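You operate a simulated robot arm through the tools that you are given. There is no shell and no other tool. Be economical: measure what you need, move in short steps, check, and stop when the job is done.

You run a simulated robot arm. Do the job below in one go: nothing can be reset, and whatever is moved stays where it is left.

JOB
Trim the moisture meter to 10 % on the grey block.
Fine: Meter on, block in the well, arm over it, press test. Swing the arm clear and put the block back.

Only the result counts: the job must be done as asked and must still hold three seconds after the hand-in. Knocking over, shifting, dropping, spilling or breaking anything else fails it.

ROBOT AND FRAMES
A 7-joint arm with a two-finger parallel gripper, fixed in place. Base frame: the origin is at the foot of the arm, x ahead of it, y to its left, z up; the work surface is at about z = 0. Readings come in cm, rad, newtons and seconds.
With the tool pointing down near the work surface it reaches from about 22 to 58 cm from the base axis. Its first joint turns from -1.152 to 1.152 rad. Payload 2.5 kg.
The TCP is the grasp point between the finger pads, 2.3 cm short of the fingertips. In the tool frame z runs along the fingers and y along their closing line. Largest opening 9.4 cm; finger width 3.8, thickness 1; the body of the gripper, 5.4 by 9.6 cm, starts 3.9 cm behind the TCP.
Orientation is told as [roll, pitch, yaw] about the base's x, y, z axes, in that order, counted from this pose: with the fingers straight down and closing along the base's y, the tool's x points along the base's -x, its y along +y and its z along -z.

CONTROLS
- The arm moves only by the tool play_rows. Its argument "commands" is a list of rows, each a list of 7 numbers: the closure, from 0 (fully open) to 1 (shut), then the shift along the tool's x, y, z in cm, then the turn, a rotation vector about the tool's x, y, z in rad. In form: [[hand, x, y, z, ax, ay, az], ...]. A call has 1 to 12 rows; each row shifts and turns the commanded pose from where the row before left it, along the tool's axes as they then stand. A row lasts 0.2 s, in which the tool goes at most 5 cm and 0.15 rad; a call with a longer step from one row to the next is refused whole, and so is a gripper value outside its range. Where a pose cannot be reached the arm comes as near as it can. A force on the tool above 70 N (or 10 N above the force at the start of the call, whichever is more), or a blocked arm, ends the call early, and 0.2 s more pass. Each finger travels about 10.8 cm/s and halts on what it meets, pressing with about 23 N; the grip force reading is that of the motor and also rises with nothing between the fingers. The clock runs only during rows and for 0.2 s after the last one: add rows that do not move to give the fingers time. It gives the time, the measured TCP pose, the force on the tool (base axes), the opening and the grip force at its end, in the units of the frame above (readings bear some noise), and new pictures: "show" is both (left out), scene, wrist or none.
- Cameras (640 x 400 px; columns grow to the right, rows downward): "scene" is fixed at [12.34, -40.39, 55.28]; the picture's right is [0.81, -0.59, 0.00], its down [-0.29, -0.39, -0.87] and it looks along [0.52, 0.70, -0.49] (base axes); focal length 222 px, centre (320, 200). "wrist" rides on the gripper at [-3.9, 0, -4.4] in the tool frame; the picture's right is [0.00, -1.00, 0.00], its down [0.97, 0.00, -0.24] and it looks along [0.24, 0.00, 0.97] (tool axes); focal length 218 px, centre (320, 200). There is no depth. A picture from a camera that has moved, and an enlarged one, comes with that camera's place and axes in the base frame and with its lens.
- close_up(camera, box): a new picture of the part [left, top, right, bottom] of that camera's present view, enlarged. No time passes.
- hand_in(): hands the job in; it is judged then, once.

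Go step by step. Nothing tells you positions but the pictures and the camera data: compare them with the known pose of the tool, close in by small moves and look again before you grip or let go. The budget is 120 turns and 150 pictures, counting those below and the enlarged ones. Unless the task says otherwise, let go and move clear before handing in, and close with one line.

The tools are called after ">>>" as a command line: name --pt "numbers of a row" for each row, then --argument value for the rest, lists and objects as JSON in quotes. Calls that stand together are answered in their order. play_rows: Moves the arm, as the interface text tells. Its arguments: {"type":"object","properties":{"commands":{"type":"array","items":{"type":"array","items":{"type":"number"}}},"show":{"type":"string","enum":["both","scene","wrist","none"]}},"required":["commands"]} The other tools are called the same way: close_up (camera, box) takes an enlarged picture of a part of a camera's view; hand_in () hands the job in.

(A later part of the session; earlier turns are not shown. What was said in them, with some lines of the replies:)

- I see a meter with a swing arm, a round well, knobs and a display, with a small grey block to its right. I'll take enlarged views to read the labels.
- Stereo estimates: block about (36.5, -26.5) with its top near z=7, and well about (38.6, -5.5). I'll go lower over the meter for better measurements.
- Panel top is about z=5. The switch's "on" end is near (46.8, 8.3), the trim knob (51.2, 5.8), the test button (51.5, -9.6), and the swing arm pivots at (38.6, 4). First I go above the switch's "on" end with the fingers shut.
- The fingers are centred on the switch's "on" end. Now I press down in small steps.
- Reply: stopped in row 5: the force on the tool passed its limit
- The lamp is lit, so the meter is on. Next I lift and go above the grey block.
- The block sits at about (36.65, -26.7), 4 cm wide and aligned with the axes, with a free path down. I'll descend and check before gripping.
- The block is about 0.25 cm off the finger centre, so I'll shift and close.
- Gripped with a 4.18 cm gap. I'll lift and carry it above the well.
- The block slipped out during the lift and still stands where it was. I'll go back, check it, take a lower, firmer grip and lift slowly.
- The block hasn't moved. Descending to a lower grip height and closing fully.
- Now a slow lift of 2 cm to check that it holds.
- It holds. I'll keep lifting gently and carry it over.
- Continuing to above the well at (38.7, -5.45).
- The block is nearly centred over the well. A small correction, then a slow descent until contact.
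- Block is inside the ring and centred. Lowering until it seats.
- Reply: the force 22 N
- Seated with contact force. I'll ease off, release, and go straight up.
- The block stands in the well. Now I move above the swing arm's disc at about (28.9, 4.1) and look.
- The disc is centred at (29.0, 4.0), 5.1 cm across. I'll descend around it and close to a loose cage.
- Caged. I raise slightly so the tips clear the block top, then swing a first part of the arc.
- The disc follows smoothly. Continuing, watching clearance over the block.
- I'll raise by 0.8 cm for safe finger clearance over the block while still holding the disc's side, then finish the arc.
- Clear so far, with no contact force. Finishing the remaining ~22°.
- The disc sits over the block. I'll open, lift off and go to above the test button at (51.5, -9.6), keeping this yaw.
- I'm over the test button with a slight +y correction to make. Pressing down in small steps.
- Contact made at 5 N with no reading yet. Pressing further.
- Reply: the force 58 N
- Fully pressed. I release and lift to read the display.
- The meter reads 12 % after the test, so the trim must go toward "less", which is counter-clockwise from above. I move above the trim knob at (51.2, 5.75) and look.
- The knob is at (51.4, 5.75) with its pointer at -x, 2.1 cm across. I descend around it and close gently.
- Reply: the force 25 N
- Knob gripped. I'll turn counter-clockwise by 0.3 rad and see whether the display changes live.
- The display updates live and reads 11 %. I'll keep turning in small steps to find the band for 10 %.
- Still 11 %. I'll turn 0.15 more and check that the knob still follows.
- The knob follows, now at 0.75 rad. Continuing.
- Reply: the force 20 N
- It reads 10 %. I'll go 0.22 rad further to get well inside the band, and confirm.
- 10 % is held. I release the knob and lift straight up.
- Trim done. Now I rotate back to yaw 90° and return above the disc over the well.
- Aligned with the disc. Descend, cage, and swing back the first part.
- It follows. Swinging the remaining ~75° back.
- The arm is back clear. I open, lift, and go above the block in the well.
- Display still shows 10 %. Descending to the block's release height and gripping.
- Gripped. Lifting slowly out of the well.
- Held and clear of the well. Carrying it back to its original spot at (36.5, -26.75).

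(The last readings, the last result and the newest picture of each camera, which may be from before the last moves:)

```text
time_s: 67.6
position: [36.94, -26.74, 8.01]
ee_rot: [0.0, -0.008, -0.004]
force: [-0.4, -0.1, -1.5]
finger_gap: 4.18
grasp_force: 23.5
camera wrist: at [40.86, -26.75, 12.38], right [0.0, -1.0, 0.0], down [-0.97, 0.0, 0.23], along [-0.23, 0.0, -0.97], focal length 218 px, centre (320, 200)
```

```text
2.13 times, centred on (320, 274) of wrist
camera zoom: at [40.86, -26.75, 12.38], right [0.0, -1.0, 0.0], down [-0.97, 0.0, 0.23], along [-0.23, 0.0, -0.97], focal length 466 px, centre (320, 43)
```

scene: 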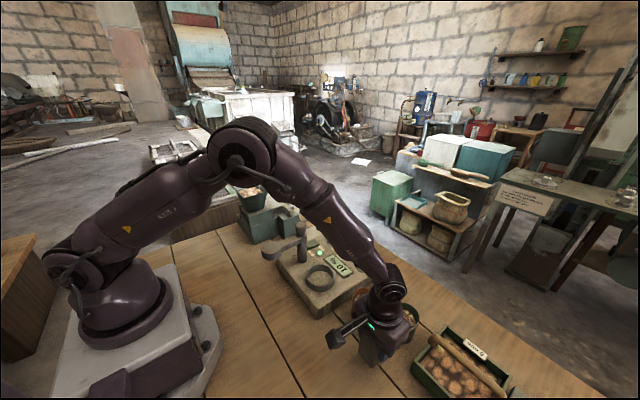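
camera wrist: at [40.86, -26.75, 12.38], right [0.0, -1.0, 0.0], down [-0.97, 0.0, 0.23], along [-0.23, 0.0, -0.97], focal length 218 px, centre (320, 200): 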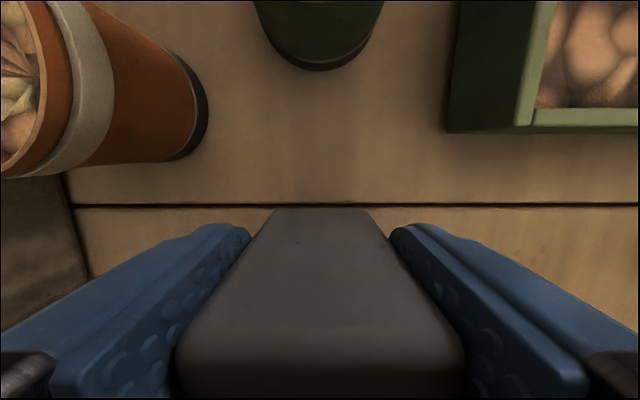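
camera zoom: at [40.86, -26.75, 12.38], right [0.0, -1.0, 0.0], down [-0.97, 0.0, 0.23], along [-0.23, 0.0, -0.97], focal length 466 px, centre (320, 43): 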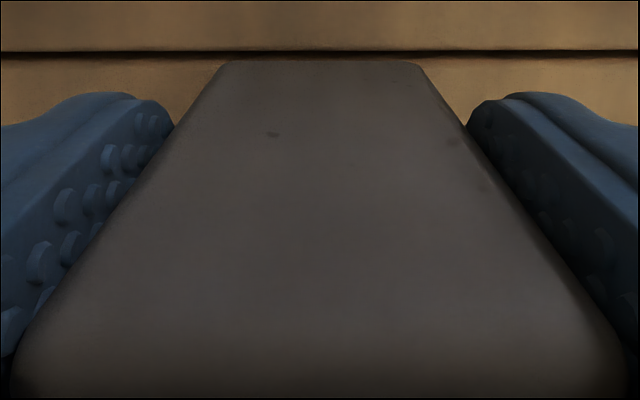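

The block is straight in the grip. I correct +0.25 in x and lower until it touches the table.

>>> play_rows --pt "1 -0.25 0 0.8 0 0 0" --pt "1 0 0 0.8 0 0 0" --pt "1 0 0 0.4 0 0 0" --pt "1 0 0 0.2 0 0 0" --pt "1 0 0 0.2 0 0 0" --pt "1 0 0 0 0 0 0" --show "wrist"

```text
time_s: 69.0
position: [37.4, -26.76, 5.49]
ee_rot: [0.0, -0.006, -0.005]
force: [-0.6, 0.3, -1.8]
finger_gap: 4.17
grasp_force: 23.4
camera wrist: at [41.24, -26.76, 10.02], right [0.0, -1.0, 0.0], down [-0.97, 0.0, 0.23], along [-0.23, 0.0, -0.97], focal length 218 px, centre (320, 200)
```

wrist: 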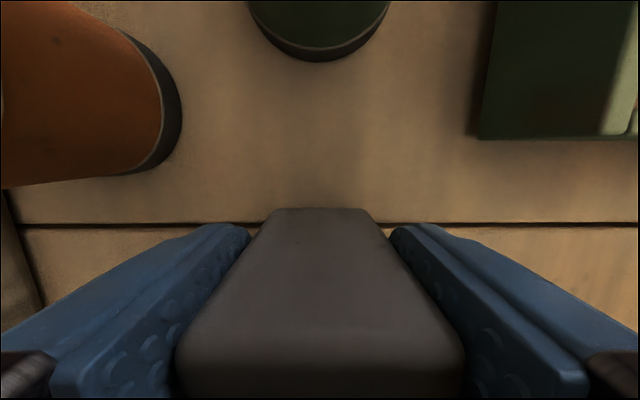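

Position relative to the table seam matches the original. Lowering the last bit.

>>> play_rows --pt "1 0 0 0.15 0 0 0" --pt "1 0 0 0.15 0 0 0" --pt "1 0 0 0.1 0 0 0" --pt "1 0 0 0 0 0 0" --show "none"

```text
time_s: 70.0
position: [37.33, -26.74, 5.22]
ee_rot: [0.0, -0.005, -0.003]
force: [1.1, -0.6, -1.7]
finger_gap: 4.2
grasp_force: 22.7
```

>>> play_rows --pt "1 0 0 0.1 0 0 0" --pt "1 0 0 0.1 0 0 0" --pt "1 0 0 0.1 0 0 0" --pt "1 0 0 0 0 0 0" --show "none"

```text
time_s: 71.0
position: [37.28, -26.72, 5.05]
ee_rot: [-0.001, -0.006, -0.003]
force: [0.1, 0.1, -1.9]
finger_gap: 4.16
grasp_force: 22.9
```

Still no contact. Lowering further in 0.1 cm steps.

>>> play_rows --pt "1 0 0 0.1 0 0 0" --pt "1 0 0 0.1 0 0 0" --pt "1 0 0 0.1 0 0 0" --pt "1 0 0 0 0 0 0" --show "wrist"

```text
time_s: 72.0
position: [37.33, -26.86, 4.94]
ee_rot: [0.001, -0.007, -0.002]
force: [-6.1, 5.5, 20.2]
finger_gap: 4.19
grasp_force: 22.6
camera wrist: at [41.26, -26.81, 9.22], right [0.0, -1.0, 0.0], down [-0.97, 0.0, 0.23], along [-0.23, 0.0, -0.97], focal length 218 px, centre (320, 200)
```

wrist: 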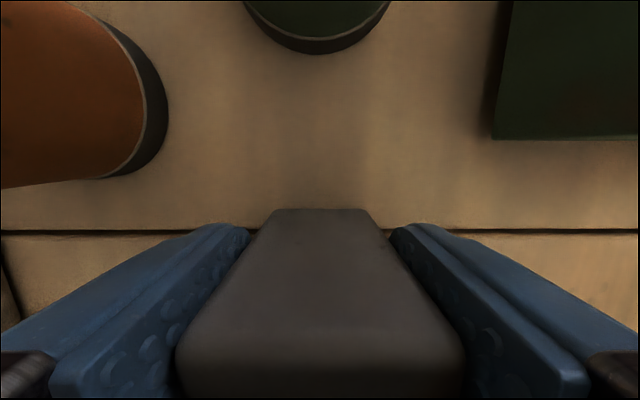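

It's on the table, about 0.25 cm too far out compared with the original. I lift slightly, correct, set down and release.

>>> play_rows --pt "1 0 0 -0.3 0 0 0" --pt "1 0 0 -0.2 0 0 0" --pt "1 0.25 0 0 0 0 0" --pt "1 0 0 0.2 0 0 0" --pt "1 0 0 0.15 0 0 0" --pt "1 0 0 0.1 0 0 0" --pt "1 0 0 0 0 0 0" --show "wrist"

```text
time_s: 73.6
position: [37.13, -26.72, 4.82]
ee_rot: [-0.001, -0.008, -0.005]
force: [-2.8, 1.6, 7.5]
finger_gap: 4.21
grasp_force: 22.9
camera wrist: at [40.9, -26.77, 9.22], right [0.0, -1.0, 0.0], down [-0.97, 0.0, 0.23], along [-0.23, 0.0, -0.97], focal length 218 px, centre (320, 200)
```

wrist: 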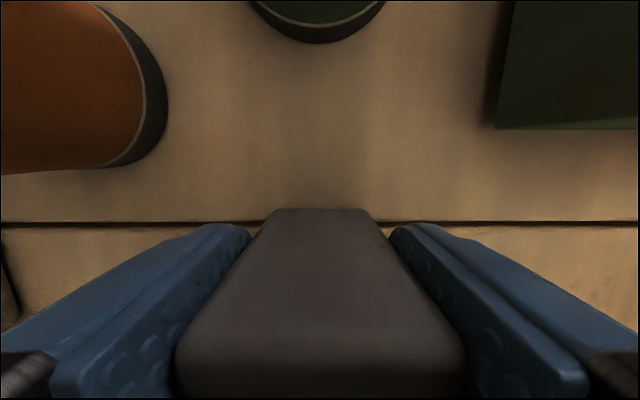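

Seated in light contact and matching the original place. Releasing and lifting clear.

>>> play_rows --pt "0.6 0 0 0 0 0 0" --pt "0.4 0 0 0 0 0 0" --pt "0.2 0 0 0 0 0 0" --pt "0 0 0 0 0 0 0" --pt "0 0 0 -1.5 0 0 0" --pt "0 0 0 -4 0 0 0" --pt "0 0 0 -4 0 0 0" --pt "0 0 0 -4 0 0 0" --pt "0 0 0 -4 0 0 0" --pt "0 0 0 0 0 0 0"

>>> close_up --camera "scene" --box '[240, 200, 440, 380]'

```text
time_s: 75.8
position: [37.23, -26.58, 22.54]
ee_rot: [-0.001, -0.004, -0.004]
force: [-0.1, 0.0, 0.5]
finger_gap: 9.41
grasp_force: 0.0
camera wrist: at [41.04, -26.69, 26.92], right [0.0, -1.0, 0.0], down [-0.97, 0.0, 0.23], along [-0.23, 0.0, -0.97], focal length 218 px, centre (320, 200)
```

scene: 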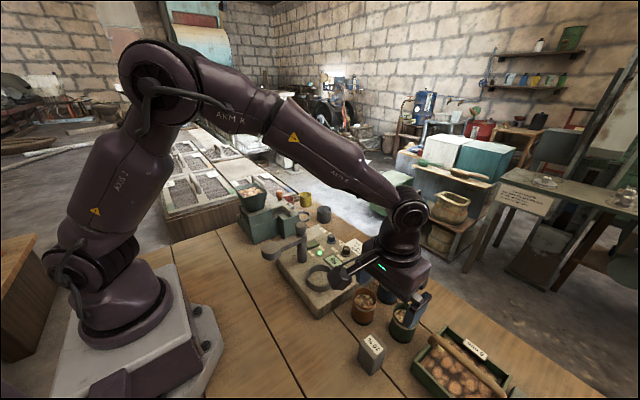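
wrist: 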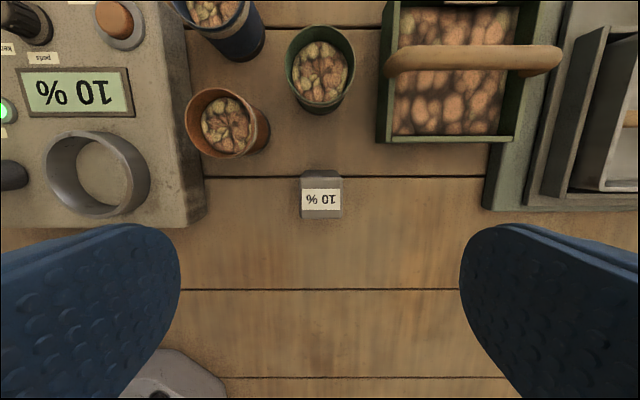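

```text
2.22 times, centred on (340, 290) of scene
camera zoom: at [12.34, -40.39, 55.28], right [0.81, -0.59, 0.0], down [-0.29, -0.39, -0.87], along [0.52, 0.7, -0.49], focal length 494 px, centre (276, 0)
```

zoom: 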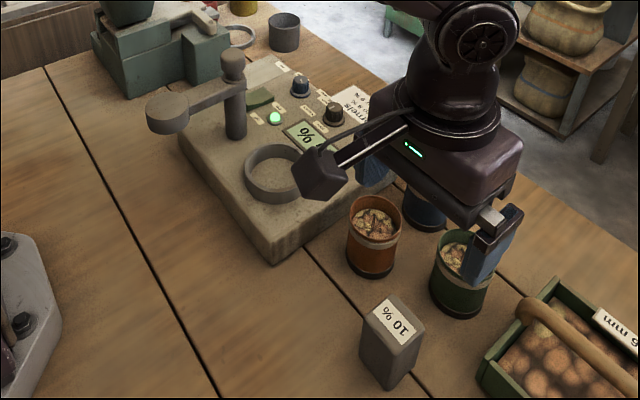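

The block is back on its original spot, the swing arm is clear, the display holds 10 % and the gripper is empty and clear. Handing in.

>>> hand_in

```text
The job is handed in.
```

The job is handed in: the meter is trimmed from 12 % to 10 % on the grey block and left switched on, the swing arm is clear, and the block is back on its original spot.
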